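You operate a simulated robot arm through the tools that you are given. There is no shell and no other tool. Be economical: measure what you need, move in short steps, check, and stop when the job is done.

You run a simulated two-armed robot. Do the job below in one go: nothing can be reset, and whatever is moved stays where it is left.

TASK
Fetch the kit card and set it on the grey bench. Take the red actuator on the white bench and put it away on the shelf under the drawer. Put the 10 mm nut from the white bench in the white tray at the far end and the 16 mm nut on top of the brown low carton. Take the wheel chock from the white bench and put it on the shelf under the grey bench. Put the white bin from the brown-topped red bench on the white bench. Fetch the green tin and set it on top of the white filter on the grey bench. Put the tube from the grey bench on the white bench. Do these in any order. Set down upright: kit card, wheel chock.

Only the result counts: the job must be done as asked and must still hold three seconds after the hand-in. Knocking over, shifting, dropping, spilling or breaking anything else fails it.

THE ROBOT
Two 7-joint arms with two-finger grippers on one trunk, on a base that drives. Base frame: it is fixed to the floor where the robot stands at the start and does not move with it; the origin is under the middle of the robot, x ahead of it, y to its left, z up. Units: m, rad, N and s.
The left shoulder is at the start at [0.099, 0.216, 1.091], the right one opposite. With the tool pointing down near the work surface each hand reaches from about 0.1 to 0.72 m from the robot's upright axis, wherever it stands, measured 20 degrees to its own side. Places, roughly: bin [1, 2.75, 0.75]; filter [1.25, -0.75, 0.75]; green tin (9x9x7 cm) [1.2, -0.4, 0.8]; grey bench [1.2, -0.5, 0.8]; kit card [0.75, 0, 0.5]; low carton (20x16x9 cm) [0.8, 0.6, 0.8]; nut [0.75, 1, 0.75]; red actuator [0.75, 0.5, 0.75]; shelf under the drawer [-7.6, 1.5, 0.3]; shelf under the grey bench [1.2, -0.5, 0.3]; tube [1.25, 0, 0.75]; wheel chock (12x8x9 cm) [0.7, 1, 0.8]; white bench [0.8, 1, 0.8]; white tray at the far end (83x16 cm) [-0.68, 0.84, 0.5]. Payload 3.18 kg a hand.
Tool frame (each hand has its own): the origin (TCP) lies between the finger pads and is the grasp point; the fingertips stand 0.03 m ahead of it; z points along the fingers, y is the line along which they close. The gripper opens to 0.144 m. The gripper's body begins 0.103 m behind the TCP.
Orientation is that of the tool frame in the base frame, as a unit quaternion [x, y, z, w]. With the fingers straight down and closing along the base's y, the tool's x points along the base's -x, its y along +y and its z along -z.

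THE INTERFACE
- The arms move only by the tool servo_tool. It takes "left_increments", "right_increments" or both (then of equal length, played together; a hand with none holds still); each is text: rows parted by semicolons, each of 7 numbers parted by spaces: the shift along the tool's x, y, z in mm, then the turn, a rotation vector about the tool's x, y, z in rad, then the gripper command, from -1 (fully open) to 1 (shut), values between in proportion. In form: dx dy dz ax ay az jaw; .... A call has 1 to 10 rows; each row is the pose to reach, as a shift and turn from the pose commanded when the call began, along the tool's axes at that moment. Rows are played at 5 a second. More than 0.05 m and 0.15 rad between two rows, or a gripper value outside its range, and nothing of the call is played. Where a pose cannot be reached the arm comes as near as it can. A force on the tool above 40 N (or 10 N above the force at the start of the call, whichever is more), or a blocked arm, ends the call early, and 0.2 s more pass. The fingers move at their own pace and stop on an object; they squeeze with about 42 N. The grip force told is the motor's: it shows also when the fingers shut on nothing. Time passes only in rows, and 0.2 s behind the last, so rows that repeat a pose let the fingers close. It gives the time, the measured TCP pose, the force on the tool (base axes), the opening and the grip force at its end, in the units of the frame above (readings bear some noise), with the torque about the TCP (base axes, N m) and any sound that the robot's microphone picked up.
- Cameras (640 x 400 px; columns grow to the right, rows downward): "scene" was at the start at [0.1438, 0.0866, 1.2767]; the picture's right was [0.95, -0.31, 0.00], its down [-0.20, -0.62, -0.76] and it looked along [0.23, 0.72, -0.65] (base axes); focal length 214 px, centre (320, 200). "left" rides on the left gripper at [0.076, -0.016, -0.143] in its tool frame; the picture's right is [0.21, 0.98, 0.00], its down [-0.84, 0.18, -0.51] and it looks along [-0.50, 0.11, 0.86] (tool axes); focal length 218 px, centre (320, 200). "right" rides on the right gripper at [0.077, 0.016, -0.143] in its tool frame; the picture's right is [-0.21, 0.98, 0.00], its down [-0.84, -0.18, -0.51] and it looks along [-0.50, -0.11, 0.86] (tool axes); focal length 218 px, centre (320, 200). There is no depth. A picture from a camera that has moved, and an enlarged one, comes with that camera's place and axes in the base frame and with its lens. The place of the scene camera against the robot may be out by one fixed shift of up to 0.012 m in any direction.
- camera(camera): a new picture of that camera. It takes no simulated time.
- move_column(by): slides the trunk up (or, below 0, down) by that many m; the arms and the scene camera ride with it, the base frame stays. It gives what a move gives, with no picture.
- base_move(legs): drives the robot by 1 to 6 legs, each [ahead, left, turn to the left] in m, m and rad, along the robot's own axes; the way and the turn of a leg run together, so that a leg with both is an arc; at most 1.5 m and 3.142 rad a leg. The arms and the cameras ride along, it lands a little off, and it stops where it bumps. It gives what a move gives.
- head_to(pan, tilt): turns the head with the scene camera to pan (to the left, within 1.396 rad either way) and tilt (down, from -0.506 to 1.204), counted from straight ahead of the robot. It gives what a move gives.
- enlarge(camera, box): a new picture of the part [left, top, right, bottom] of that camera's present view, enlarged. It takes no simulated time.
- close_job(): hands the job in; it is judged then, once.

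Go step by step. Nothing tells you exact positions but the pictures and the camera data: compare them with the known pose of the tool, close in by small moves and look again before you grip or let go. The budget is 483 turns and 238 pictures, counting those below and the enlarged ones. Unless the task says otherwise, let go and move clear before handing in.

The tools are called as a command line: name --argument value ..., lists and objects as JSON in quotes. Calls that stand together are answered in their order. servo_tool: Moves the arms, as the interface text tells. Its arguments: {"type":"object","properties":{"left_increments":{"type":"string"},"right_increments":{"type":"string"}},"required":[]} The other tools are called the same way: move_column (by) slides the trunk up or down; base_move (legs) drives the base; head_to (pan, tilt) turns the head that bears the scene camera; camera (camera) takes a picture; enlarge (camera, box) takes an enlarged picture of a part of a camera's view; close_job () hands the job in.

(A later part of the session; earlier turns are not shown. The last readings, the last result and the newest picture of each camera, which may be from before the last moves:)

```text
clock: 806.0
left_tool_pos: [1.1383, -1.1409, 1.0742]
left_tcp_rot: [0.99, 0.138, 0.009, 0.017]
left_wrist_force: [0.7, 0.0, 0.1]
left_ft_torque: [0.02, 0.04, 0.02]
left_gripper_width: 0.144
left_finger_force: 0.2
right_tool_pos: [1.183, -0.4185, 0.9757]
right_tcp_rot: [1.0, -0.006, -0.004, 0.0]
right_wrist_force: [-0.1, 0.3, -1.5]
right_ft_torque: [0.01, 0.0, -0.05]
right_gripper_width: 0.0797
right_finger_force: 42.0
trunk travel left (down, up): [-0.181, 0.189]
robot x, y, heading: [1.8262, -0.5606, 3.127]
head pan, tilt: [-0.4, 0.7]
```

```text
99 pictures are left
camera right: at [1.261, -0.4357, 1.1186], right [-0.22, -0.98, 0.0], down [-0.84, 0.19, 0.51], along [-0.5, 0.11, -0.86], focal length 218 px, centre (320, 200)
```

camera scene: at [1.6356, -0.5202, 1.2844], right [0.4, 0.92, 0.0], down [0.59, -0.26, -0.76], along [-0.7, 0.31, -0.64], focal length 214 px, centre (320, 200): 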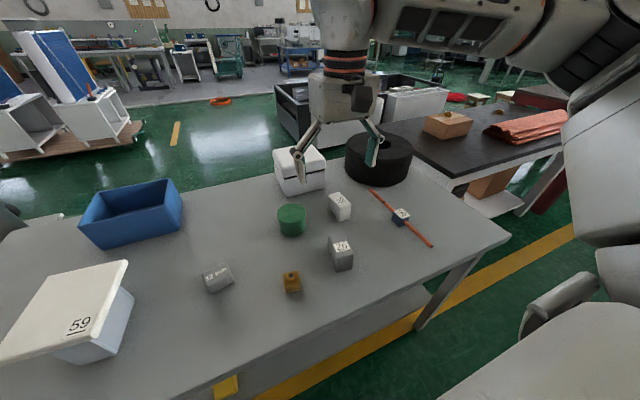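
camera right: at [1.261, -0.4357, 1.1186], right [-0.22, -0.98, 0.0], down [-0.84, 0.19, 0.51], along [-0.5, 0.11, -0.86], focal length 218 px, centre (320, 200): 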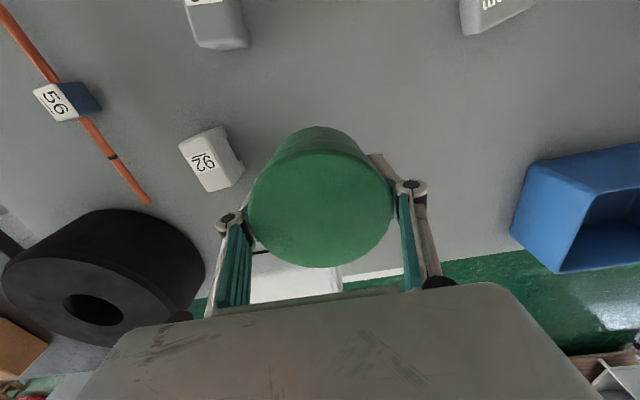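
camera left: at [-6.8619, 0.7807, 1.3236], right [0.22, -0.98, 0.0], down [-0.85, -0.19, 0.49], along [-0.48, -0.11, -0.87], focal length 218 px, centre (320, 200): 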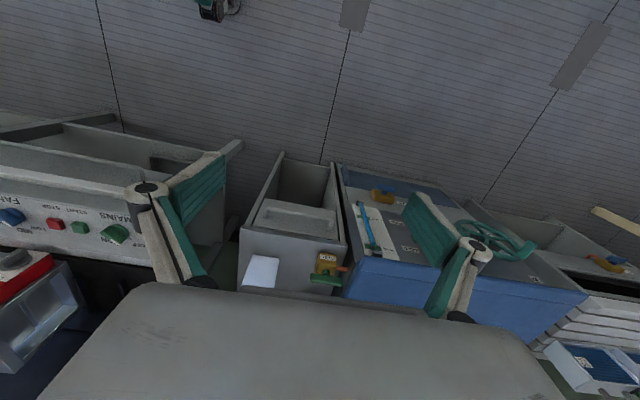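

servo_tool --right_increments "0 0 -40 0 0 0 1;20 0 -60 0 0 0 1"

base_move --legs '[[0, 0.41, 0.012]]'

camera --camera "right"

head_to --pan -0.25 --tilt 0.75

camera --camera "scene"

```text
clock: 806.6
left_tool_pos: [1.1376, -1.1393, 1.0739]
left_tcp_rot: [0.99, 0.137, 0.008, 0.018]
left_wrist_force: [0.6, -0.5, 0.1]
left_ft_torque: [0.0, 0.02, -0.03]
left_gripper_width: 0.1438
left_finger_force: 0.0
right_tool_pos: [1.2053, -0.4188, 1.0345]
right_tcp_rot: [1.0, -0.005, -0.003, 0.0]
right_wrist_force: [0.1, 0.5, -4.0]
right_ft_torque: [0.03, 0.01, 0.04]
right_gripper_width: 0.0795
right_finger_force: 42.0
trunk travel left (down, up): [-0.181, 0.189]
robot x, y, heading: [1.825, -0.5595, 3.128]
head pan, tilt: [-0.4, 0.7]
```

```text
clock: 810.8
left_tool_pos: [1.1407, -1.5595, 1.0728]
left_tcp_rot: [0.99, 0.142, 0.01, 0.019]
left_wrist_force: [-0.4, 0.6, -0.5]
left_ft_torque: [0.0, -0.01, 0.04]
left_gripper_width: 0.1439
left_finger_force: 0.1
right_tool_pos: [1.1998, -0.8397, 1.0335]
right_tcp_rot: [1.0, 0.0, -0.003, 0.0]
right_wrist_force: [-0.2, -0.7, -2.5]
right_ft_torque: [-0.01, -0.01, -0.02]
right_gripper_width: 0.08
right_finger_force: 41.7
trunk travel left (down, up): [-0.181, 0.189]
robot x, y, heading: [1.8228, -0.9757, 3.14]
head pan, tilt: [-0.4, 0.7]
```

```text
98 pictures are left
camera right: at [1.2769, -0.8551, 1.1761], right [-0.21, -0.98, 0.0], down [-0.84, 0.18, 0.51], along [-0.5, 0.11, -0.86], focal length 218 px, centre (320, 200)
```

right: 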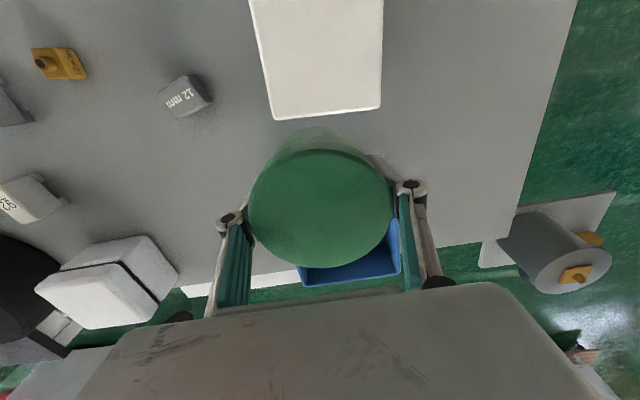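

```text
clock: 811.5
left_tool_pos: [1.1401, -1.5614, 1.0724]
left_tcp_rot: [0.99, 0.143, 0.01, 0.018]
left_wrist_force: [-0.4, -0.3, 0.1]
left_ft_torque: [0.02, -0.03, -0.02]
left_gripper_width: 0.1439
left_finger_force: 0.0
right_tool_pos: [1.1999, -0.8392, 1.0342]
right_tcp_rot: [1.0, 0.0, -0.003, 0.001]
right_wrist_force: [-1.4, -0.1, -2.5]
right_ft_torque: [0.0, 0.03, 0.04]
right_gripper_width: 0.0798
right_finger_force: 42.6
trunk travel left (down, up): [-0.181, 0.189]
robot x, y, heading: [1.8224, -0.9769, 3.143]
head pan, tilt: [-0.25, 0.75]
```

```text
97 pictures are left
camera scene: at [1.63, -0.9481, 1.2801], right [0.25, 0.97, 0.0], down [0.66, -0.17, -0.73], along [-0.71, 0.18, -0.68], focal length 214 px, centre (320, 200)
```

scene: 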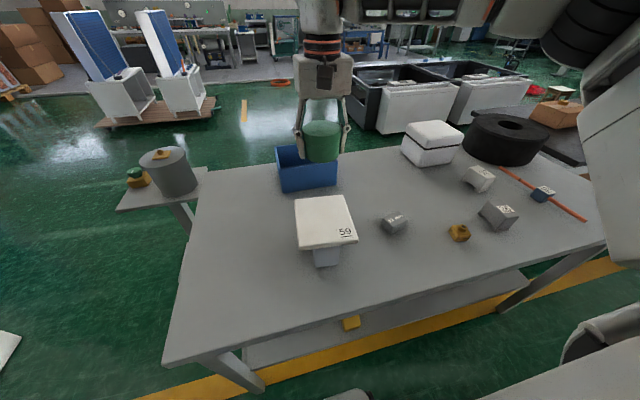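

The filter's cap is about 14×14 cm centred near (1.30,-0.858), top z ≈0.906. Moving the tin above its centre.

servo_tool --right_increments "35 6 0 0 0 0 1;70 12 0 0 0 0 1;104 18 0 0 0 0 1;104 18 20 0 0 0 1"

camera --camera "right"

enlarge --camera "scene" --box '[240, 130, 420, 280]'

```text
clock: 812.5
left_tool_pos: [1.1394, -1.5616, 1.072]
left_tcp_rot: [0.989, 0.143, 0.011, 0.018]
left_wrist_force: [-0.6, 0.2, 0.7]
left_ft_torque: [-0.02, -0.04, -0.01]
left_gripper_width: 0.1441
left_finger_force: 0.0
right_tool_pos: [1.3021, -0.856, 1.014]
right_tcp_rot: [1.0, 0.0, -0.002, 0.0]
right_wrist_force: [0.0, 0.4, -1.4]
right_ft_torque: [-0.03, -0.02, 0.02]
right_gripper_width: 0.0796
right_finger_force: 42.2
trunk travel left (down, up): [-0.181, 0.189]
robot x, y, heading: [1.8227, -0.9721, 3.139]
head pan, tilt: [-0.25, 0.75]
```

```text
96 pictures are left
camera right: at [1.3795, -0.8721, 1.1554], right [-0.21, -0.98, 0.0], down [-0.84, 0.18, 0.51], along [-0.5, 0.11, -0.86], focal length 218 px, centre (320, 200)
```

right: 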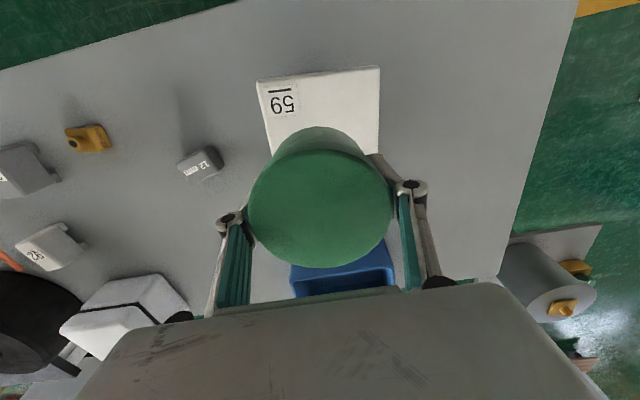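

```text
2.67 times, centred on (330, 205) of scene
camera zoom: at [1.6286, -0.9481, 1.2796], right [0.25, 0.97, 0.0], down [0.66, -0.17, -0.73], along [-0.71, 0.18, -0.68], focal length 572 px, centre (293, 187)
```

zoom: 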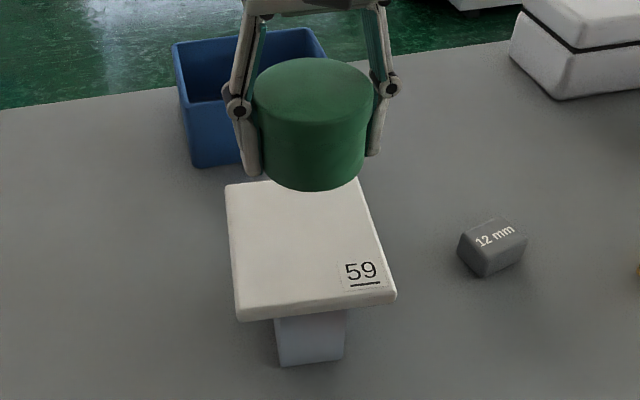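

servo_tool --right_increments "-9 3 30 0 0 0 1;-9 3 55 0 0 0 1;-9 3 64 0 0 0 1;-9 3 68 0 0 0 1;-9 3 71 0 0 0 1;-9 3 74 0 0 0 1"

enlarge --camera "scene" --box '[240, 130, 420, 280]'

```text
clock: 813.9
left_tool_pos: [1.1394, -1.5607, 1.0732]
left_tcp_rot: [0.99, 0.143, 0.009, 0.018]
left_wrist_force: [-0.6, -0.4, 0.5]
left_ft_torque: [-0.02, -0.02, 0.02]
left_gripper_width: 0.144
left_finger_force: 0.1
right_tool_pos: [1.2944, -0.8596, 0.9406]
right_tcp_rot: [1.0, 0.0, -0.003, 0.0]
right_wrist_force: [-0.2, 0.8, -2.6]
right_ft_torque: [-0.03, 0.01, -0.02]
right_gripper_width: 0.0797
right_finger_force: 42.3
trunk travel left (down, up): [-0.181, 0.189]
robot x, y, heading: [1.8244, -0.9759, 3.143]
head pan, tilt: [-0.25, 0.75]
```

```text
2.67 times, centred on (330, 205) of scene
camera zoom: at [1.6299, -0.9481, 1.2801], right [0.25, 0.97, 0.0], down [0.66, -0.17, -0.73], along [-0.71, 0.18, -0.68], focal length 572 px, centre (293, 187)
```

zoom: 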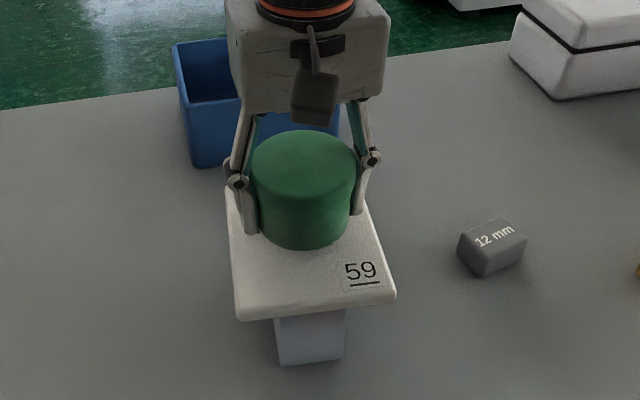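

servo_tool --right_increments "0 0 3 0 0 0 1;0 0 6 0 0 0 1;0 0 9 0 0 0 1;0 0 12 0 0 0 1"

enlarge --camera "scene" --box '[240, 130, 420, 280]'

```text
clock: 814.9
left_tool_pos: [1.1395, -1.5612, 1.0738]
left_tcp_rot: [0.99, 0.143, 0.008, 0.017]
left_wrist_force: [0.0, 0.1, 0.1]
left_ft_torque: [0.01, -0.01, 0.0]
left_gripper_width: 0.1442
left_finger_force: 0.2
right_tool_pos: [1.2937, -0.8596, 0.9298]
right_tcp_rot: [1.0, 0.0, -0.004, 0.0]
right_wrist_force: [1.5, 1.3, 3.3]
right_ft_torque: [-0.19, 0.13, 0.01]
right_gripper_width: 0.0798
right_finger_force: 42.0
trunk travel left (down, up): [-0.181, 0.189]
robot x, y, heading: [1.8238, -0.9803, 3.134]
head pan, tilt: [-0.25, 0.75]
```

```text
2.67 times, centred on (330, 205) of scene
camera zoom: at [1.6308, -0.9481, 1.2804], right [0.25, 0.97, 0.0], down [0.66, -0.17, -0.73], along [-0.71, 0.18, -0.68], focal length 572 px, centre (293, 187)
```

zoom: 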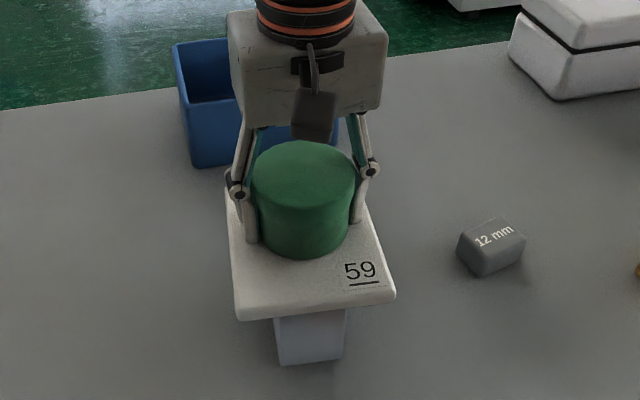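

Tin rests on the cap. Release gently and rise.

servo_tool --right_increments "0 0 0 0 0 0 0;0 0 0 0 0 0 -0.3;0 0 -2 0 0 0 -0.6;0 0 -15 0 0 0 -0.6;0 0 -50 0 0 0 -0.6;0 0 -95 0 0 0 -0.6"

camera --camera "scene"

```text
clock: 816.3
left_tool_pos: [1.1415, -1.5622, 1.0742]
left_tcp_rot: [0.99, 0.143, 0.008, 0.017]
left_wrist_force: [-0.3, -0.1, 0.3]
left_ft_torque: [0.0, 0.02, -0.02]
left_gripper_width: 0.1442
left_finger_force: 0.0
right_tool_pos: [1.2965, -0.8619, 1.0232]
right_tcp_rot: [1.0, 0.002, -0.005, 0.0]
right_wrist_force: [-0.1, 0.1, 0.2]
right_ft_torque: [0.01, 0.03, 0.0]
right_gripper_width: 0.1151
right_finger_force: 0.1
trunk travel left (down, up): [-0.181, 0.189]
robot x, y, heading: [1.8226, -0.9756, 3.139]
head pan, tilt: [-0.25, 0.75]
```

```text
92 pictures are left
camera scene: at [1.6312, -0.9485, 1.2805], right [0.25, 0.97, 0.0], down [0.66, -0.17, -0.73], along [-0.71, 0.18, -0.68], focal length 214 px, centre (320, 200)
```

scene: 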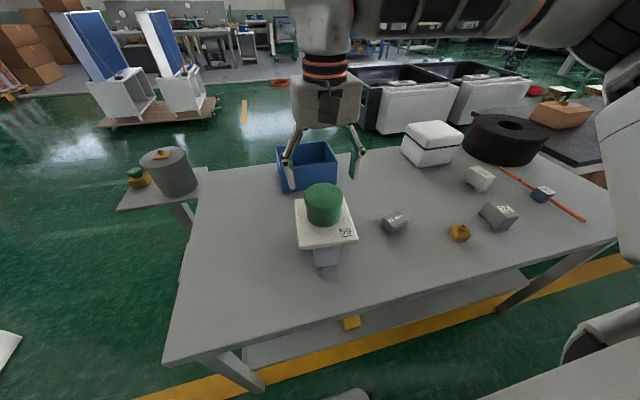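

Tin is on the filter. Now the tube with the tag 56, near (1.29,-0.08).

servo_tool --right_increments "0 0 -25 0 0 0 -1"

base_move --legs '[[0, -0.76, 0]]'

camera --camera "right"

enlarge --camera "right" --box '[200, 60, 440, 210]'

```text
clock: 816.7
left_tool_pos: [1.1412, -1.5612, 1.0739]
left_tcp_rot: [0.989, 0.143, 0.008, 0.018]
left_wrist_force: [0.3, 0.9, -0.3]
left_ft_torque: [0.03, 0.06, 0.02]
left_gripper_width: 0.1441
left_finger_force: 0.1
right_tool_pos: [1.2965, -0.8604, 1.0479]
right_tcp_rot: [1.0, 0.0, -0.004, 0.0]
right_wrist_force: [0.8, 0.1, -0.3]
right_ft_torque: [0.05, 0.06, -0.01]
right_gripper_width: 0.144
right_finger_force: 0.1
trunk travel left (down, up): [-0.181, 0.189]
robot x, y, heading: [1.8239, -0.9748, 3.137]
head pan, tilt: [-0.25, 0.75]
```

```text
clock: 823.7
left_tool_pos: [1.1436, -0.8135, 1.0727]
left_tcp_rot: [0.989, 0.147, 0.01, 0.018]
left_wrist_force: [0.2, -0.4, -0.9]
left_ft_torque: [-0.02, 0.01, -0.03]
left_gripper_width: 0.1439
left_finger_force: 0.1
right_tool_pos: [1.2932, -0.1117, 1.0461]
right_tcp_rot: [1.0, 0.004, -0.003, 0.0]
right_wrist_force: [0.4, 0.7, 0.3]
right_ft_torque: [0.02, 0.01, 0.0]
right_gripper_width: 0.1443
right_finger_force: 0.2
trunk travel left (down, up): [-0.181, 0.189]
robot x, y, heading: [1.8228, -0.2227, -3.134]
head pan, tilt: [-0.25, 0.75]
```

```text
91 pictures are left
camera right: at [1.3708, -0.1268, 1.1884], right [-0.2, -0.98, 0.0], down [-0.84, 0.17, 0.51], along [-0.5, 0.1, -0.86], focal length 218 px, centre (320, 200)
```

right: 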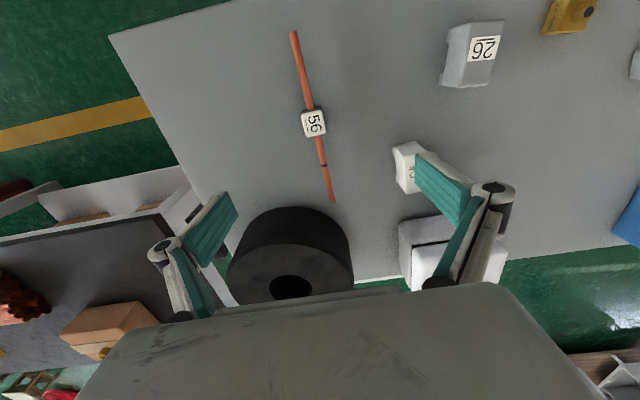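

```text
2.67 times, centred on (320, 135) of right
camera zoom: at [1.3708, -0.1268, 1.1884], right [-0.2, -0.98, 0.0], down [-0.84, 0.17, 0.51], along [-0.5, 0.1, -0.86], focal length 582 px, centre (320, 373)
```

zoom: 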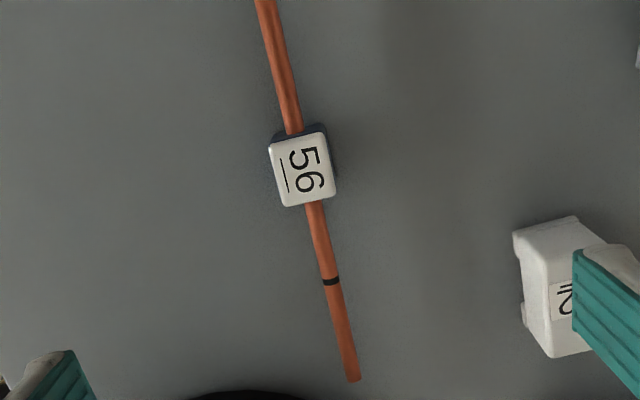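

The tube lies along x with a block at its middle, about (1.301,-0.102). Grip on the block.

servo_tool --right_increments "8 -10 45 0 0 0 -0.25;8 -10 90 0 0 0 -0.25;8 -10 135 0 0 0 -0.25;8 -10 170 0 0 0 -0.25;8 -10 170 0 0 0 -0.25"

camera --camera "right"

```text
clock: 824.9
left_tool_pos: [1.1446, -0.8138, 1.073]
left_tcp_rot: [0.989, 0.146, 0.009, 0.017]
left_wrist_force: [-0.1, -0.4, 0.3]
left_ft_torque: [-0.03, 0.01, -0.06]
left_gripper_width: 0.144
left_finger_force: 0.1
right_tool_pos: [1.2996, -0.1049, 0.8758]
right_tcp_rot: [1.0, 0.005, -0.004, 0.0]
right_wrist_force: [-0.2, 0.0, -0.2]
right_ft_torque: [-0.01, 0.0, -0.02]
right_gripper_width: 0.0898
right_finger_force: 0.0
trunk travel left (down, up): [-0.181, 0.189]
robot x, y, heading: [1.8221, -0.223, -3.14]
head pan, tilt: [-0.25, 0.75]
```

```text
89 pictures are left
camera right: at [1.3767, -0.1177, 1.0172], right [-0.2, -0.98, 0.0], down [-0.84, 0.17, 0.51], along [-0.5, 0.1, -0.86], focal length 218 px, centre (320, 200)
```

right: 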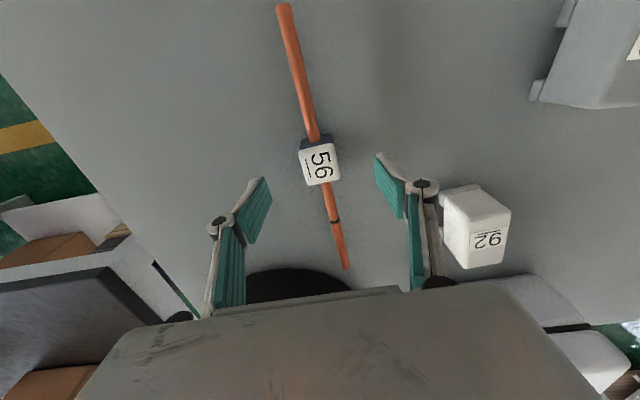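

servo_tool --right_increments "0 0 30 0 0 0 -0.25;0 0 50 0 0 0 -0.25;0 0 61 0 0 0 -0.25;0 0 61 0 0 0 0.5;0 0 61 0 0 0 1;0 0 61 0 0 0 1"

camera --camera "right"

```text
clock: 826.3
left_tool_pos: [1.1443, -0.8131, 1.0728]
left_tcp_rot: [0.989, 0.147, 0.01, 0.018]
left_wrist_force: [0.2, -0.6, 0.4]
left_ft_torque: [-0.03, 0.02, 0.05]
left_gripper_width: 0.144
left_finger_force: 0.0
right_tool_pos: [1.2985, -0.1013, 0.8152]
right_tcp_rot: [1.0, 0.005, -0.003, -0.001]
right_wrist_force: [-1.2, 0.1, 0.3]
right_ft_torque: [-0.01, -0.02, -0.02]
right_gripper_width: 0.0352
right_finger_force: 42.4
trunk travel left (down, up): [-0.181, 0.189]
robot x, y, heading: [1.8202, -0.2256, -3.136]
head pan, tilt: [-0.25, 0.75]
```

```text
88 pictures are left
camera right: at [1.3766, -0.1179, 0.9573], right [-0.2, -0.98, 0.0], down [-0.84, 0.17, 0.51], along [-0.5, 0.1, -0.86], focal length 218 px, centre (320, 200)
```

right: 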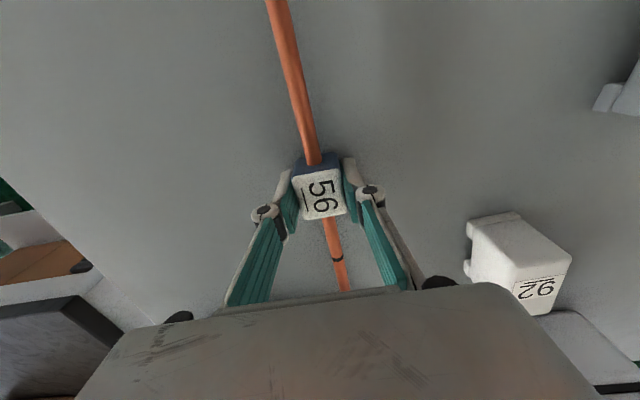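

Tube gripped. I can reach the white bench from behind it; lift and drive there (free strip near y 0.80).

servo_tool --right_increments "0 0 -45 0 0 0 1;0 0 -90 0 0 0 1;0 0 -135 0 0 0 1;0 0 -180 0 0 0 1;0 0 -225 0 0 0 1"

base_move --legs '[[0, -0.88, 0], [0.35, 0, 0]]'

camera --camera "right"

camera --camera "scene"

```text
clock: 827.5
left_tool_pos: [1.146, -0.8143, 1.0736]
left_tcp_rot: [0.989, 0.147, 0.009, 0.017]
left_wrist_force: [0.6, 0.2, 0.0]
left_ft_torque: [-0.04, 0.03, 0.0]
left_gripper_width: 0.144
left_finger_force: 0.1
right_tool_pos: [1.3014, -0.1011, 1.0408]
right_tcp_rot: [1.0, 0.005, -0.005, 0.0]
right_wrist_force: [0.9, -0.3, -1.0]
right_ft_torque: [0.02, -0.01, 0.0]
right_gripper_width: 0.0349
right_finger_force: 41.8
trunk travel left (down, up): [-0.181, 0.189]
robot x, y, heading: [1.8238, -0.2213, -3.138]
head pan, tilt: [-0.25, 0.75]
```

```text
clock: 837.5
left_tool_pos: [0.7957, 0.0733, 1.0723]
left_tcp_rot: [0.989, 0.146, 0.01, 0.019]
left_wrist_force: [-0.4, -0.2, 0.0]
left_ft_torque: [0.02, -0.01, 0.03]
left_gripper_width: 0.144
left_finger_force: 0.1
right_tool_pos: [0.954, 0.7845, 1.0395]
right_tcp_rot: [1.0, 0.002, -0.003, -0.001]
right_wrist_force: [0.5, -0.1, -1.7]
right_ft_torque: [-0.02, 0.01, 0.02]
right_gripper_width: 0.035
right_finger_force: 42.0
trunk travel left (down, up): [-0.181, 0.189]
robot x, y, heading: [1.4748, 0.6645, -3.137]
head pan, tilt: [-0.25, 0.75]
```

```text
87 pictures are left
camera right: at [1.0321, 0.7688, 1.1806], right [-0.2, -0.98, 0.0], down [-0.84, 0.17, 0.51], along [-0.5, 0.1, -0.86], focal length 218 px, centre (320, 200)
```

right: 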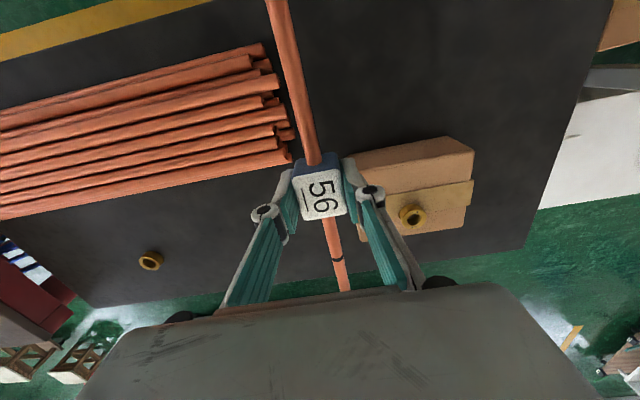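

```text
86 pictures are left
camera scene: at [1.2827, 0.6876, 1.2801], right [0.24, 0.97, 0.0], down [0.66, -0.17, -0.73], along [-0.71, 0.18, -0.68], focal length 214 px, centre (320, 200)
```

scene: 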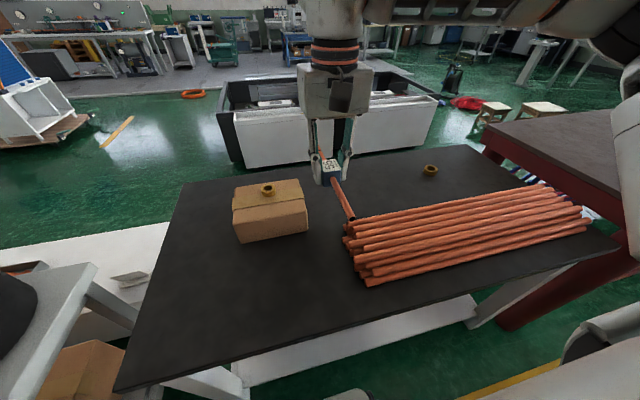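

A clear strip lies between the carton (y≤0.745) and the pipe ends (y≥0.85). Lowering the tube there.

servo_tool --right_increments "-25 -6 30 0 0 0 1;-50 -12 65 0 0 0 1;-50 -12 110 0 0 0 1;-50 -12 155 0 0 0 1;-50 -12 195 0 0 0 1;-50 -12 215 0 0 0 1;-50 -12 215 0 0 0 1"

camera --camera "right"

enlarge --camera "scene" --box '[220, 120, 420, 300]'

```text
clock: 839.1
left_tool_pos: [0.7965, 0.0716, 1.0727]
left_tcp_rot: [0.989, 0.145, 0.009, 0.018]
left_wrist_force: [0.1, -0.4, 0.1]
left_ft_torque: [0.03, -0.02, -0.03]
left_gripper_width: 0.1441
left_finger_force: 0.0
right_tool_pos: [0.9047, 0.7956, 0.8248]
right_tcp_rot: [1.0, 0.003, -0.003, 0.0]
right_wrist_force: [0.2, -0.6, -1.1]
right_ft_torque: [0.02, -0.02, 0.01]
right_gripper_width: 0.0349
right_finger_force: 42.3
trunk travel left (down, up): [-0.181, 0.189]
robot x, y, heading: [1.4738, 0.663, -3.139]
head pan, tilt: [-0.25, 0.75]
```

```text
85 pictures are left
camera right: at [0.9823, 0.7808, 0.9673], right [-0.2, -0.98, 0.0], down [-0.84, 0.18, 0.51], along [-0.5, 0.1, -0.86], focal length 218 px, centre (320, 200)
```

right: 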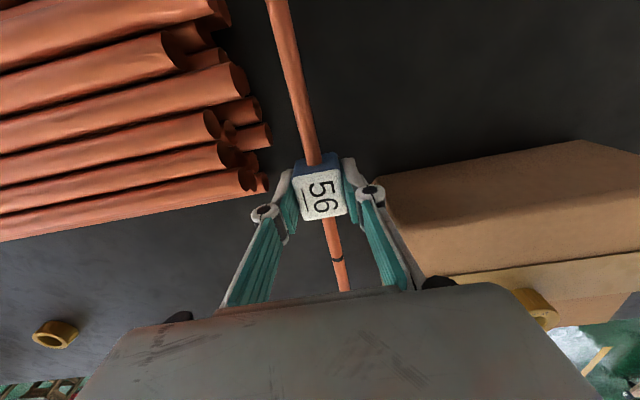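

```text
2.22 times, centred on (320, 210) of scene
camera zoom: at [1.2833, 0.6876, 1.2802], right [0.24, 0.97, 0.0], down [0.66, -0.17, -0.73], along [-0.71, 0.18, -0.68], focal length 477 px, centre (320, 178)
```

zoom: 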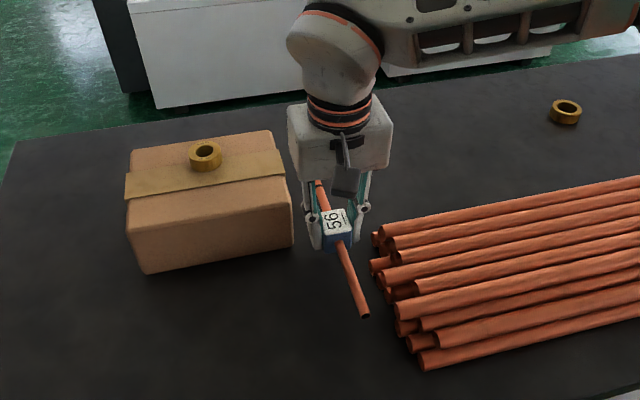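

servo_tool --right_increments "0 6 10 0 0 0 1;0 6 18 0 0 0 1;0 6 23 0 0 0 1;0 6 27 0 0 0 1;0 6 30 0 0 0 1;0 6 33 0 0 0 1"

```text
clock: 840.5
left_tool_pos: [0.7979, 0.0726, 1.076]
left_tcp_rot: [0.989, 0.145, 0.008, 0.016]
left_wrist_force: [-0.1, 0.1, 0.4]
left_ft_torque: [-0.02, 0.02, -0.02]
left_gripper_width: 0.1442
left_finger_force: 0.2
right_tool_pos: [0.904, 0.7905, 0.7963]
right_tcp_rot: [1.0, 0.001, -0.007, 0.001]
right_wrist_force: [2.9, 5.3, 20.7]
right_ft_torque: [0.18, -0.51, 0.1]
right_gripper_width: 0.0352
right_finger_force: 42.3
trunk travel left (down, up): [-0.181, 0.189]
robot x, y, heading: [1.4752, 0.6603, -3.138]
head pan, tilt: [-0.25, 0.75]
```

Contact with the bench at z 0.796. Release with a small opening and rise.

servo_tool --right_increments "0 0 -3 0 0 0 0.5;0 0 -3 0 0 0 0.28;0 0 -4 0 0 0 0.28;0 0 -25 0 0 0 0.28;0 0 -65 0 0 0 0.28;0 0 -110 0 0 0 0.28;0 0 -155 0 0 0 0;0 0 -200 0 0 0 -0.5;0 0 -240 0 0 0 -1"

camera --camera "right"

```text
clock: 842.5
left_tool_pos: [0.7974, 0.0727, 1.0749]
left_tcp_rot: [0.989, 0.145, 0.009, 0.017]
left_wrist_force: [0.5, 0.4, 1.2]
left_ft_torque: [-0.02, 0.04, 0.01]
left_gripper_width: 0.1443
left_finger_force: 0.1
right_tool_pos: [0.9052, 0.7904, 1.0345]
right_tcp_rot: [1.0, 0.003, -0.004, 0.0]
right_wrist_force: [-0.1, 0.1, -0.3]
right_ft_torque: [-0.01, 0.03, 0.0]
right_gripper_width: 0.1437
right_finger_force: 0.0
trunk travel left (down, up): [-0.181, 0.189]
robot x, y, heading: [1.476, 0.6615, -3.14]
head pan, tilt: [-0.25, 0.75]
```

```text
83 pictures are left
camera right: at [0.9826, 0.7744, 1.1748], right [-0.2, -0.98, 0.0], down [-0.84, 0.17, 0.51], along [-0.5, 0.1, -0.86], focal length 218 px, centre (320, 200)
```

right: 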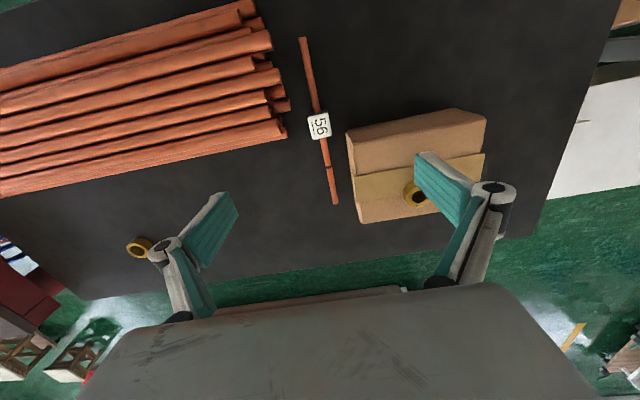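

The tube lies on the white bench. Now to the white bin, going along behind the benches.

base_move --legs '[[-0.4, 0, 0], [0, -1.4, 0]]'

head_to --pan -0.4 --tilt 0.55

camera --camera "scene"

```text
clock: 857.1
left_tool_pos: [1.1908, 1.4939, 1.0735]
left_tcp_rot: [0.989, 0.144, 0.01, 0.018]
left_wrist_force: [-0.2, -0.4, 0.1]
left_ft_torque: [0.0, 0.0, -0.03]
left_gripper_width: 0.1441
left_finger_force: 0.1
right_tool_pos: [1.3005, 2.2107, 1.0315]
right_tcp_rot: [1.0, 0.002, -0.003, 0.0]
right_wrist_force: [0.2, 0.0, -0.5]
right_ft_torque: [0.0, 0.02, 0.0]
right_gripper_width: 0.144
right_finger_force: 0.0
trunk travel left (down, up): [-0.181, 0.189]
robot x, y, heading: [1.8752, 2.0756, 3.142]
head pan, tilt: [-0.25, 0.75]
```

```text
clock: 857.9
left_tool_pos: [1.1907, 1.4936, 1.0731]
left_tcp_rot: [0.989, 0.144, 0.009, 0.018]
left_wrist_force: [0.0, 0.1, -0.9]
left_ft_torque: [0.02, 0.01, 0.0]
left_gripper_width: 0.1439
left_finger_force: 0.1
right_tool_pos: [1.3004, 2.2113, 1.0314]
right_tcp_rot: [1.0, 0.002, -0.004, 0.0]
right_wrist_force: [-0.2, 0.4, 0.0]
right_ft_torque: [0.0, 0.0, 0.0]
right_gripper_width: 0.1439
right_finger_force: 0.0
trunk travel left (down, up): [-0.181, 0.189]
robot x, y, heading: [1.8717, 2.0779, 3.144]
head pan, tilt: [-0.4, 0.55]
```

```text
82 pictures are left
camera scene: at [1.6768, 2.1212, 1.2975], right [0.39, 0.92, 0.0], down [0.48, -0.2, -0.85], along [-0.79, 0.33, -0.52], focal length 214 px, centre (320, 200)
```

scene: 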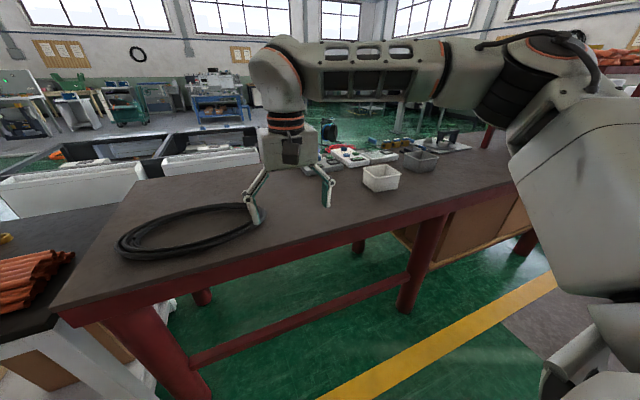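

The white bin stands at about (0.93,2.75). Moving in over it.

base_move --legs '[[0, -0.52, 0], [0.3, 0, 0]]'

camera --camera "right"

camera --camera "scene"

```text
clock: 864.5
left_tool_pos: [0.8849, 2.0133, 1.0724]
left_tcp_rot: [0.99, 0.14, 0.009, 0.018]
left_wrist_force: [0.8, 0.1, -0.3]
left_ft_torque: [0.01, -0.03, -0.02]
left_gripper_width: 0.144
left_finger_force: 0.1
right_tool_pos: [1.0015, 2.7298, 1.0325]
right_tcp_rot: [1.0, -0.002, -0.003, 0.001]
right_wrist_force: [-0.3, 0.3, -0.8]
right_ft_torque: [-0.02, -0.02, -0.02]
right_gripper_width: 0.1439
right_finger_force: 0.1
trunk travel left (down, up): [-0.181, 0.189]
robot x, y, heading: [1.5695, 2.5945, 3.14]
head pan, tilt: [-0.4, 0.55]
```

```text
81 pictures are left
camera right: at [1.0785, 2.7135, 1.1736], right [-0.21, -0.98, 0.0], down [-0.84, 0.18, 0.51], along [-0.5, 0.11, -0.86], focal length 218 px, centre (320, 200)
```

right: 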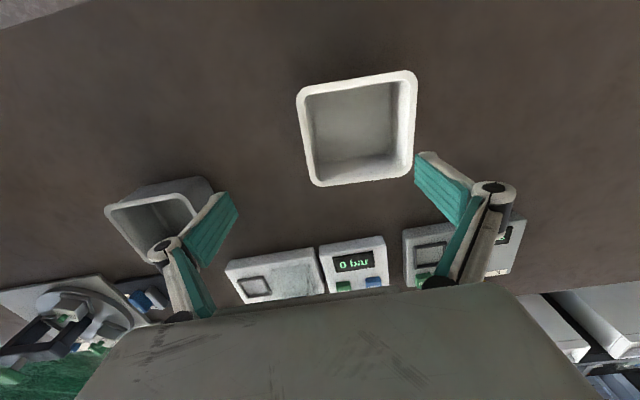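

```text
80 pictures are left
camera scene: at [1.3767, 2.6374, 1.2975], right [0.4, 0.92, 0.0], down [0.48, -0.21, -0.85], along [-0.78, 0.34, -0.52], focal length 214 px, centre (320, 200)
```

scene: 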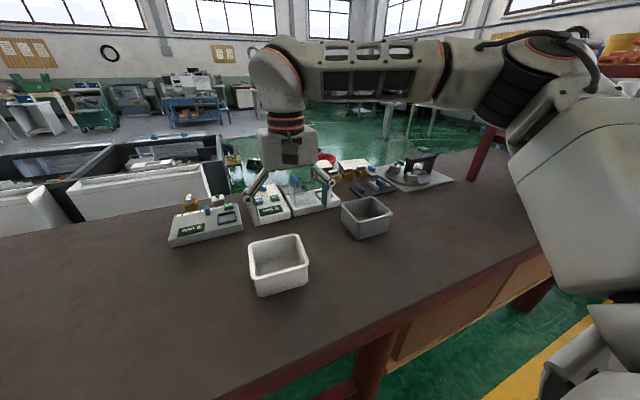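

The bin rim is ~12 cm square at about (1.019,2.688), rim z ≈0.94. Aligning above it to grip across the outside.

servo_tool --right_increments "9 21 15 0 0 0 -1;17 42 30 0 0 0 -1;17 42 45 0 0 0 -1;17 42 45 0 0 0 -1"

camera --camera "right"

```text
clock: 865.5
left_tool_pos: [0.8852, 2.0125, 1.0735]
left_tcp_rot: [0.99, 0.14, 0.008, 0.017]
left_wrist_force: [-0.1, 0.6, 0.0]
left_ft_torque: [0.02, 0.0, -0.01]
left_gripper_width: 0.1439
left_finger_force: 0.1
right_tool_pos: [1.0167, 2.6882, 0.9866]
right_tcp_rot: [1.0, -0.003, -0.003, 0.001]
right_wrist_force: [1.0, -0.2, 0.1]
right_ft_torque: [0.0, 0.04, 0.0]
right_gripper_width: 0.1441
right_finger_force: 0.0
trunk travel left (down, up): [-0.181, 0.189]
robot x, y, heading: [1.5747, 2.5974, 3.132]
head pan, tilt: [-0.4, 0.55]
```

```text
79 pictures are left
camera right: at [1.0951, 2.6709, 1.1283], right [-0.21, -0.98, 0.0], down [-0.84, 0.18, 0.51], along [-0.5, 0.11, -0.86], focal length 218 px, centre (320, 200)
```

right: 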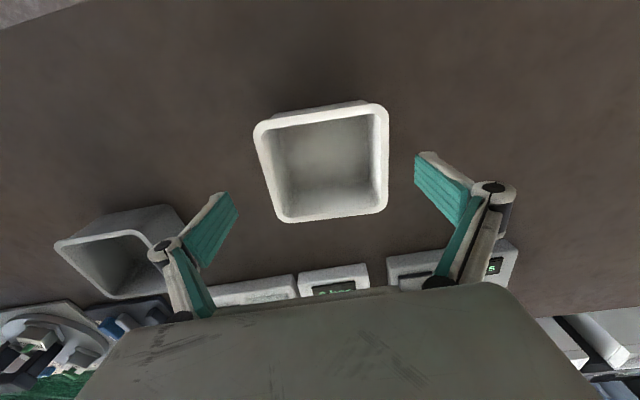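

servo_tool --right_increments "-5 5 25 0 0 0 -1;-5 5 55 0 0 0 -1;-5 5 85 0 0 0 -1;-5 5 85 0 0 0 -1"

camera --camera "right"

```text
clock: 866.5
left_tool_pos: [0.8858, 2.0135, 1.0737]
left_tcp_rot: [0.99, 0.14, 0.009, 0.017]
left_wrist_force: [0.4, -0.6, 0.1]
left_ft_torque: [0.01, -0.01, 0.03]
left_gripper_width: 0.1437
left_finger_force: 0.1
right_tool_pos: [1.0131, 2.683, 0.9036]
right_tcp_rot: [1.0, -0.003, -0.004, 0.0]
right_wrist_force: [-0.9, 0.7, 0.2]
right_ft_torque: [-0.01, 0.05, 0.01]
right_gripper_width: 0.144
right_finger_force: 0.1
trunk travel left (down, up): [-0.181, 0.189]
robot x, y, heading: [1.5688, 2.5961, 3.136]
head pan, tilt: [-0.4, 0.55]
```

```text
78 pictures are left
camera right: at [1.0899, 2.6667, 1.0447], right [-0.21, -0.98, 0.0], down [-0.84, 0.19, 0.51], along [-0.5, 0.11, -0.86], focal length 218 px, centre (320, 200)
```

right: 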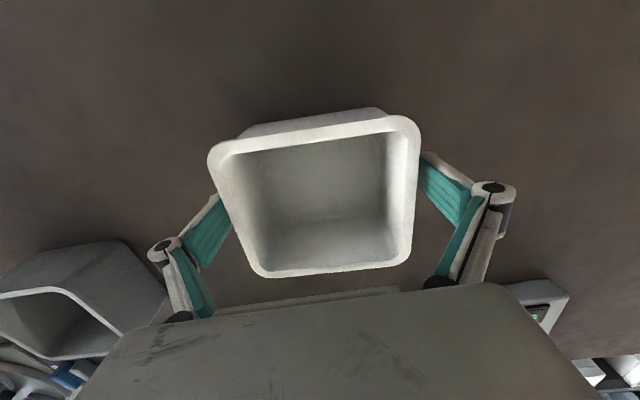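

servo_tool --right_increments "0 0 5 0 0 0 -0.5;0 0 5 0 0 0 0.3;0 0 5 0 0 0 1;0 0 5 0 0 0 1;0 0 -5 0 0 0 1;0 0 -30 0 0 0 1"

camera --camera "right"

enlarge --camera "scene" --box '[200, 150, 400, 320]'

```text
clock: 867.9
left_tool_pos: [0.8872, 2.0124, 1.0729]
left_tcp_rot: [0.99, 0.14, 0.009, 0.017]
left_wrist_force: [-0.2, 0.2, 0.0]
left_ft_torque: [0.02, 0.04, 0.0]
left_gripper_width: 0.1441
left_finger_force: 0.0
right_tool_pos: [1.0134, 2.6833, 0.9287]
right_tcp_rot: [1.0, -0.002, -0.002, -0.001]
right_wrist_force: [0.6, 0.5, -1.1]
right_ft_torque: [-0.02, 0.02, -0.01]
right_gripper_width: 0.1201
right_finger_force: 41.8
trunk travel left (down, up): [-0.181, 0.189]
robot x, y, heading: [1.5726, 2.5954, 3.133]
head pan, tilt: [-0.4, 0.55]
```

```text
77 pictures are left
camera right: at [1.0906, 2.6666, 1.0715], right [-0.21, -0.98, 0.0], down [-0.84, 0.18, 0.51], along [-0.5, 0.11, -0.86], focal length 218 px, centre (320, 200)
```

right: 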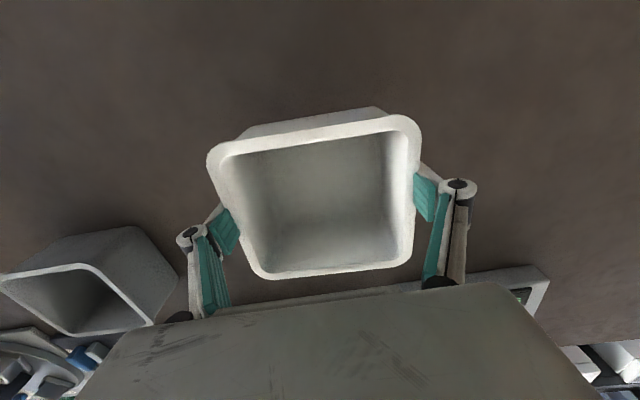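

```text
2.35 times, centred on (300, 235) of scene
camera zoom: at [1.3781, 2.6374, 1.2976], right [0.4, 0.92, 0.0], down [0.48, -0.21, -0.85], along [-0.78, 0.34, -0.52], focal length 505 px, centre (367, 118)
```

zoom: 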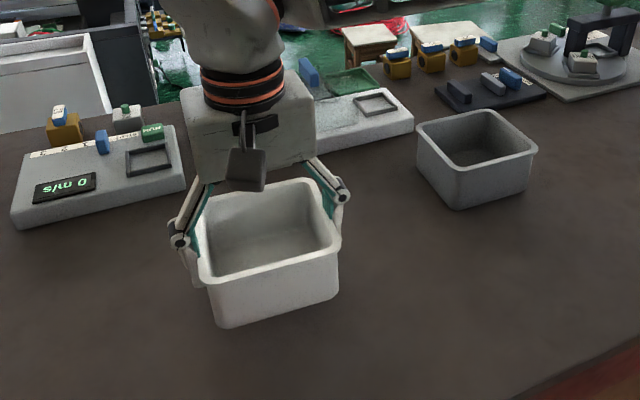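

Bin held. Raise and drive back to the white bench, to the free area behind the carton.

servo_tool --right_increments "0 0 -40 0 0 0 1;0 0 -80 0 0 0 1;0 0 -115 0 0 0 1;0 0 -115 0 0 0 1"

base_move --legs '[[-0.3, 0, 0], [0, 1.4, 0], [0, 0.6, 0]]'

head_to --pan 0.1 --tilt 0.75

camera --camera "scene"

```text
clock: 868.9
left_tool_pos: [0.8849, 2.0129, 1.0727]
left_tcp_rot: [0.99, 0.139, 0.01, 0.018]
left_wrist_force: [-0.1, -0.4, -1.1]
left_ft_torque: [0.02, -0.01, 0.0]
left_gripper_width: 0.1442
left_finger_force: 0.1
right_tool_pos: [1.0126, 2.6802, 1.0465]
right_tcp_rot: [1.0, -0.003, -0.003, 0.0]
right_wrist_force: [-0.1, -0.1, -0.7]
right_ft_torque: [0.01, -0.03, -0.01]
right_gripper_width: 0.1201
right_finger_force: 41.5
trunk travel left (down, up): [-0.181, 0.189]
robot x, y, heading: [1.5725, 2.5931, 3.137]
head pan, tilt: [-0.4, 0.55]
```

```text
clock: 888.1
left_tool_pos: [1.1693, 0.0312, 1.073]
left_tcp_rot: [0.989, 0.144, 0.01, 0.018]
left_wrist_force: [-0.5, 0.7, -0.1]
left_ft_torque: [-0.01, -0.01, 0.03]
left_gripper_width: 0.1439
left_finger_force: 0.0
right_tool_pos: [1.2877, 0.6979, 1.047]
right_tcp_rot: [1.0, 0.001, -0.003, 0.0]
right_wrist_force: [0.5, 0.0, -0.9]
right_ft_torque: [0.01, 0.01, 0.03]
right_gripper_width: 0.1196
right_finger_force: 41.9
trunk travel left (down, up): [-0.181, 0.189]
robot x, y, heading: [1.8471, 0.6195, 3.139]
head pan, tilt: [-0.4, 0.55]
```

```text
clock: 889.1
left_tool_pos: [1.1665, 0.0302, 1.0735]
left_tcp_rot: [0.989, 0.143, 0.01, 0.018]
left_wrist_force: [0.3, 0.2, 0.2]
left_ft_torque: [0.01, 0.03, -0.06]
left_gripper_width: 0.144
left_finger_force: 0.1
right_tool_pos: [1.2892, 0.6991, 1.0471]
right_tcp_rot: [1.0, 0.001, -0.003, -0.001]
right_wrist_force: [0.3, -0.6, -1.6]
right_ft_torque: [-0.02, -0.04, -0.01]
right_gripper_width: 0.1198
right_finger_force: 42.3
trunk travel left (down, up): [-0.181, 0.189]
robot x, y, heading: [1.8475, 0.6149, 3.137]
head pan, tilt: [0.099, 0.75]
```

```text
75 pictures are left
camera scene: at [1.6546, 0.6153, 1.2801], right [-0.1, 1.0, 0.0], down [0.68, 0.07, -0.73], along [-0.73, -0.07, -0.68], focal length 214 px, centre (320, 200)
```

scene: 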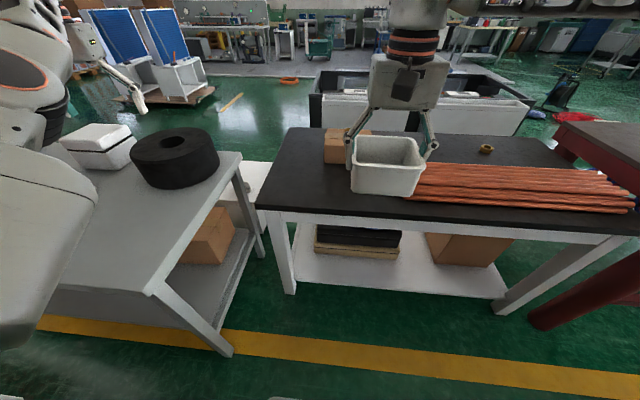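

base_move --legs '[[0, 0.06, 0], [0.28, 0, 0]]'

servo_tool --right_increments "0 20 20 0 0 0 1;0 45 50 0 0 0 1;0 45 70 0 0 0 1"

camera --camera "scene"

camera --camera "right"

```text
clock: 891.8
left_tool_pos: [0.892, -0.0314, 1.0734]
left_tcp_rot: [0.989, 0.146, 0.01, 0.017]
left_wrist_force: [-1.0, -0.4, 0.3]
left_ft_torque: [0.02, -0.05, 0.01]
left_gripper_width: 0.1438
left_finger_force: 0.1
right_tool_pos: [1.0116, 0.638, 1.0466]
right_tcp_rot: [1.0, 0.004, -0.004, 0.0]
right_wrist_force: [-0.6, 0.3, -1.8]
right_ft_torque: [0.02, -0.05, -0.03]
right_gripper_width: 0.1196
right_finger_force: 42.1
trunk travel left (down, up): [-0.181, 0.189]
robot x, y, heading: [1.5722, 0.5589, -3.136]
head pan, tilt: [0.099, 0.75]
```

```text
clock: 892.6
left_tool_pos: [0.8943, -0.03, 1.0728]
left_tcp_rot: [0.989, 0.146, 0.01, 0.017]
left_wrist_force: [0.0, 0.7, 0.6]
left_ft_torque: [-0.04, -0.03, 0.0]
left_gripper_width: 0.1439
left_finger_force: 0.0
right_tool_pos: [1.0109, 0.5927, 0.9764]
right_tcp_rot: [1.0, 0.003, -0.003, 0.0]
right_wrist_force: [0.3, 0.6, -0.8]
right_ft_torque: [0.02, -0.02, -0.06]
right_gripper_width: 0.1194
right_finger_force: 41.5
trunk travel left (down, up): [-0.181, 0.189]
robot x, y, heading: [1.5726, 0.5582, -3.138]
head pan, tilt: [0.099, 0.75]
```

```text
74 pictures are left
camera scene: at [1.3772, 0.5565, 1.2801], right [-0.1, 0.99, 0.0], down [0.68, 0.07, -0.73], along [-0.73, -0.07, -0.68], focal length 214 px, centre (320, 200)
```

scene: 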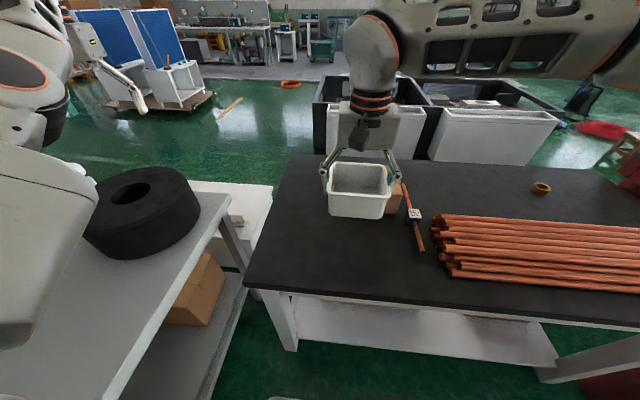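

```text
73 pictures are left
camera right: at [1.0888, 0.5776, 1.1184], right [-0.2, -0.98, 0.0], down [-0.84, 0.18, 0.51], along [-0.5, 0.1, -0.86], focal length 218 px, centre (320, 200)
```

right: 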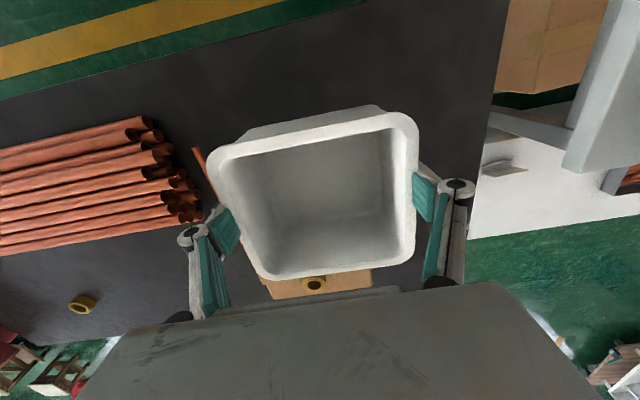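

Position is good, clear of carton and tube. Lower until contact.

servo_tool --right_increments "0 0 40 0 0 0 1;0 0 80 0 0 0 1;0 0 105 0 0 0 1;0 0 112 0 0 0 1;0 0 118 0 0 0 1;0 0 124 0 0 0 1;0 0 130 0 0 0 1;0 0 136 0 0 0 1;0 0 142 0 0 0 1"

```text
clock: 894.6
left_tool_pos: [0.8933, -0.0321, 1.0722]
left_tcp_rot: [0.989, 0.146, 0.01, 0.018]
left_wrist_force: [0.3, -0.3, 0.0]
left_ft_torque: [0.03, -0.06, 0.01]
left_gripper_width: 0.1438
left_finger_force: 0.1
right_tool_pos: [1.0106, 0.5926, 0.8353]
right_tcp_rot: [1.0, 0.004, -0.003, 0.0]
right_wrist_force: [-0.2, 0.1, -0.8]
right_ft_torque: [0.05, -0.02, -0.01]
right_gripper_width: 0.1195
right_finger_force: 42.1
trunk travel left (down, up): [-0.181, 0.189]
robot x, y, heading: [1.5735, 0.5593, -3.138]
head pan, tilt: [0.099, 0.75]
```

servo_tool --right_increments "0 0 5 0 0 0 1;0 0 10 0 0 0 1;0 0 15 0 0 0 1;0 0 20 0 0 0 1;0 0 25 0 0 0 1;0 0 30 0 0 0 1"

camera --camera "scene"

```text
clock: 896.0
left_tool_pos: [0.896, -0.0311, 1.0769]
left_tcp_rot: [0.989, 0.145, 0.007, 0.018]
left_wrist_force: [-0.2, 0.6, 0.4]
left_ft_torque: [0.0, 0.01, -0.01]
left_gripper_width: 0.1438
left_finger_force: 0.1
right_tool_pos: [1.0099, 0.5928, 0.8124]
right_tcp_rot: [1.0, 0.003, -0.007, 0.001]
right_wrist_force: [4.5, 4.8, 30.0]
right_ft_torque: [0.27, -0.37, -0.24]
right_gripper_width: 0.1193
right_finger_force: 41.8
trunk travel left (down, up): [-0.181, 0.189]
robot x, y, heading: [1.5719, 0.5579, -3.14]
head pan, tilt: [0.099, 0.75]
```

```text
72 pictures are left
camera scene: at [1.3805, 0.5562, 1.2815], right [-0.1, 0.99, 0.0], down [0.68, 0.07, -0.73], along [-0.73, -0.07, -0.68], focal length 214 px, centre (320, 200)
```

scene: 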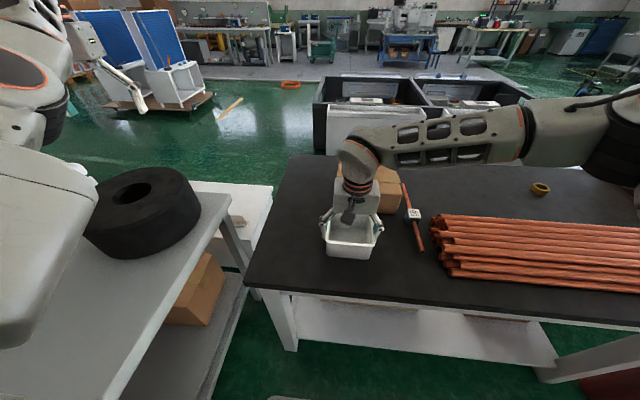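

Contact (30 N). Release and rise.

servo_tool --right_increments "0 0 -4 0 0 0 0.2;0 0 -4 0 0 0 -0.5;0 0 -4 0 0 0 -1;0 0 -4 0 0 0 -1;0 0 -30 0 0 0 -1;0 0 -75 0 0 0 -1;0 0 -120 0 0 0 -1;0 0 -165 0 0 0 -1;0 0 -210 0 0 0 -1;0 0 -235 0 0 0 -1"

camera --camera "right"

```text
clock: 898.2
left_tool_pos: [0.8935, -0.0318, 1.0735]
left_tcp_rot: [0.989, 0.146, 0.009, 0.017]
left_wrist_force: [0.5, -0.6, -0.4]
left_ft_torque: [0.0, -0.02, -0.02]
left_gripper_width: 0.144
left_finger_force: 0.1
right_tool_pos: [1.0116, 0.5942, 1.0406]
right_tcp_rot: [1.0, 0.003, -0.003, 0.0]
right_wrist_force: [0.2, -0.5, -0.5]
right_ft_torque: [0.02, 0.03, 0.0]
right_gripper_width: 0.1438
right_finger_force: 0.0
trunk travel left (down, up): [-0.181, 0.189]
robot x, y, heading: [1.5725, 0.5585, -3.138]
head pan, tilt: [0.099, 0.75]
```

```text
71 pictures are left
camera right: at [1.0891, 0.5784, 1.1823], right [-0.2, -0.98, 0.0], down [-0.84, 0.17, 0.51], along [-0.5, 0.1, -0.86], focal length 218 px, centre (320, 200)
```

right: 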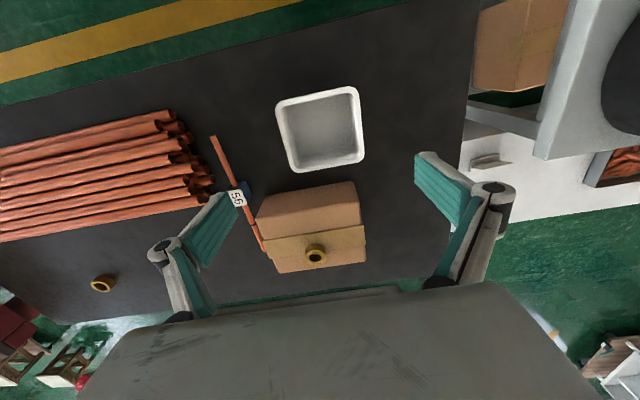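

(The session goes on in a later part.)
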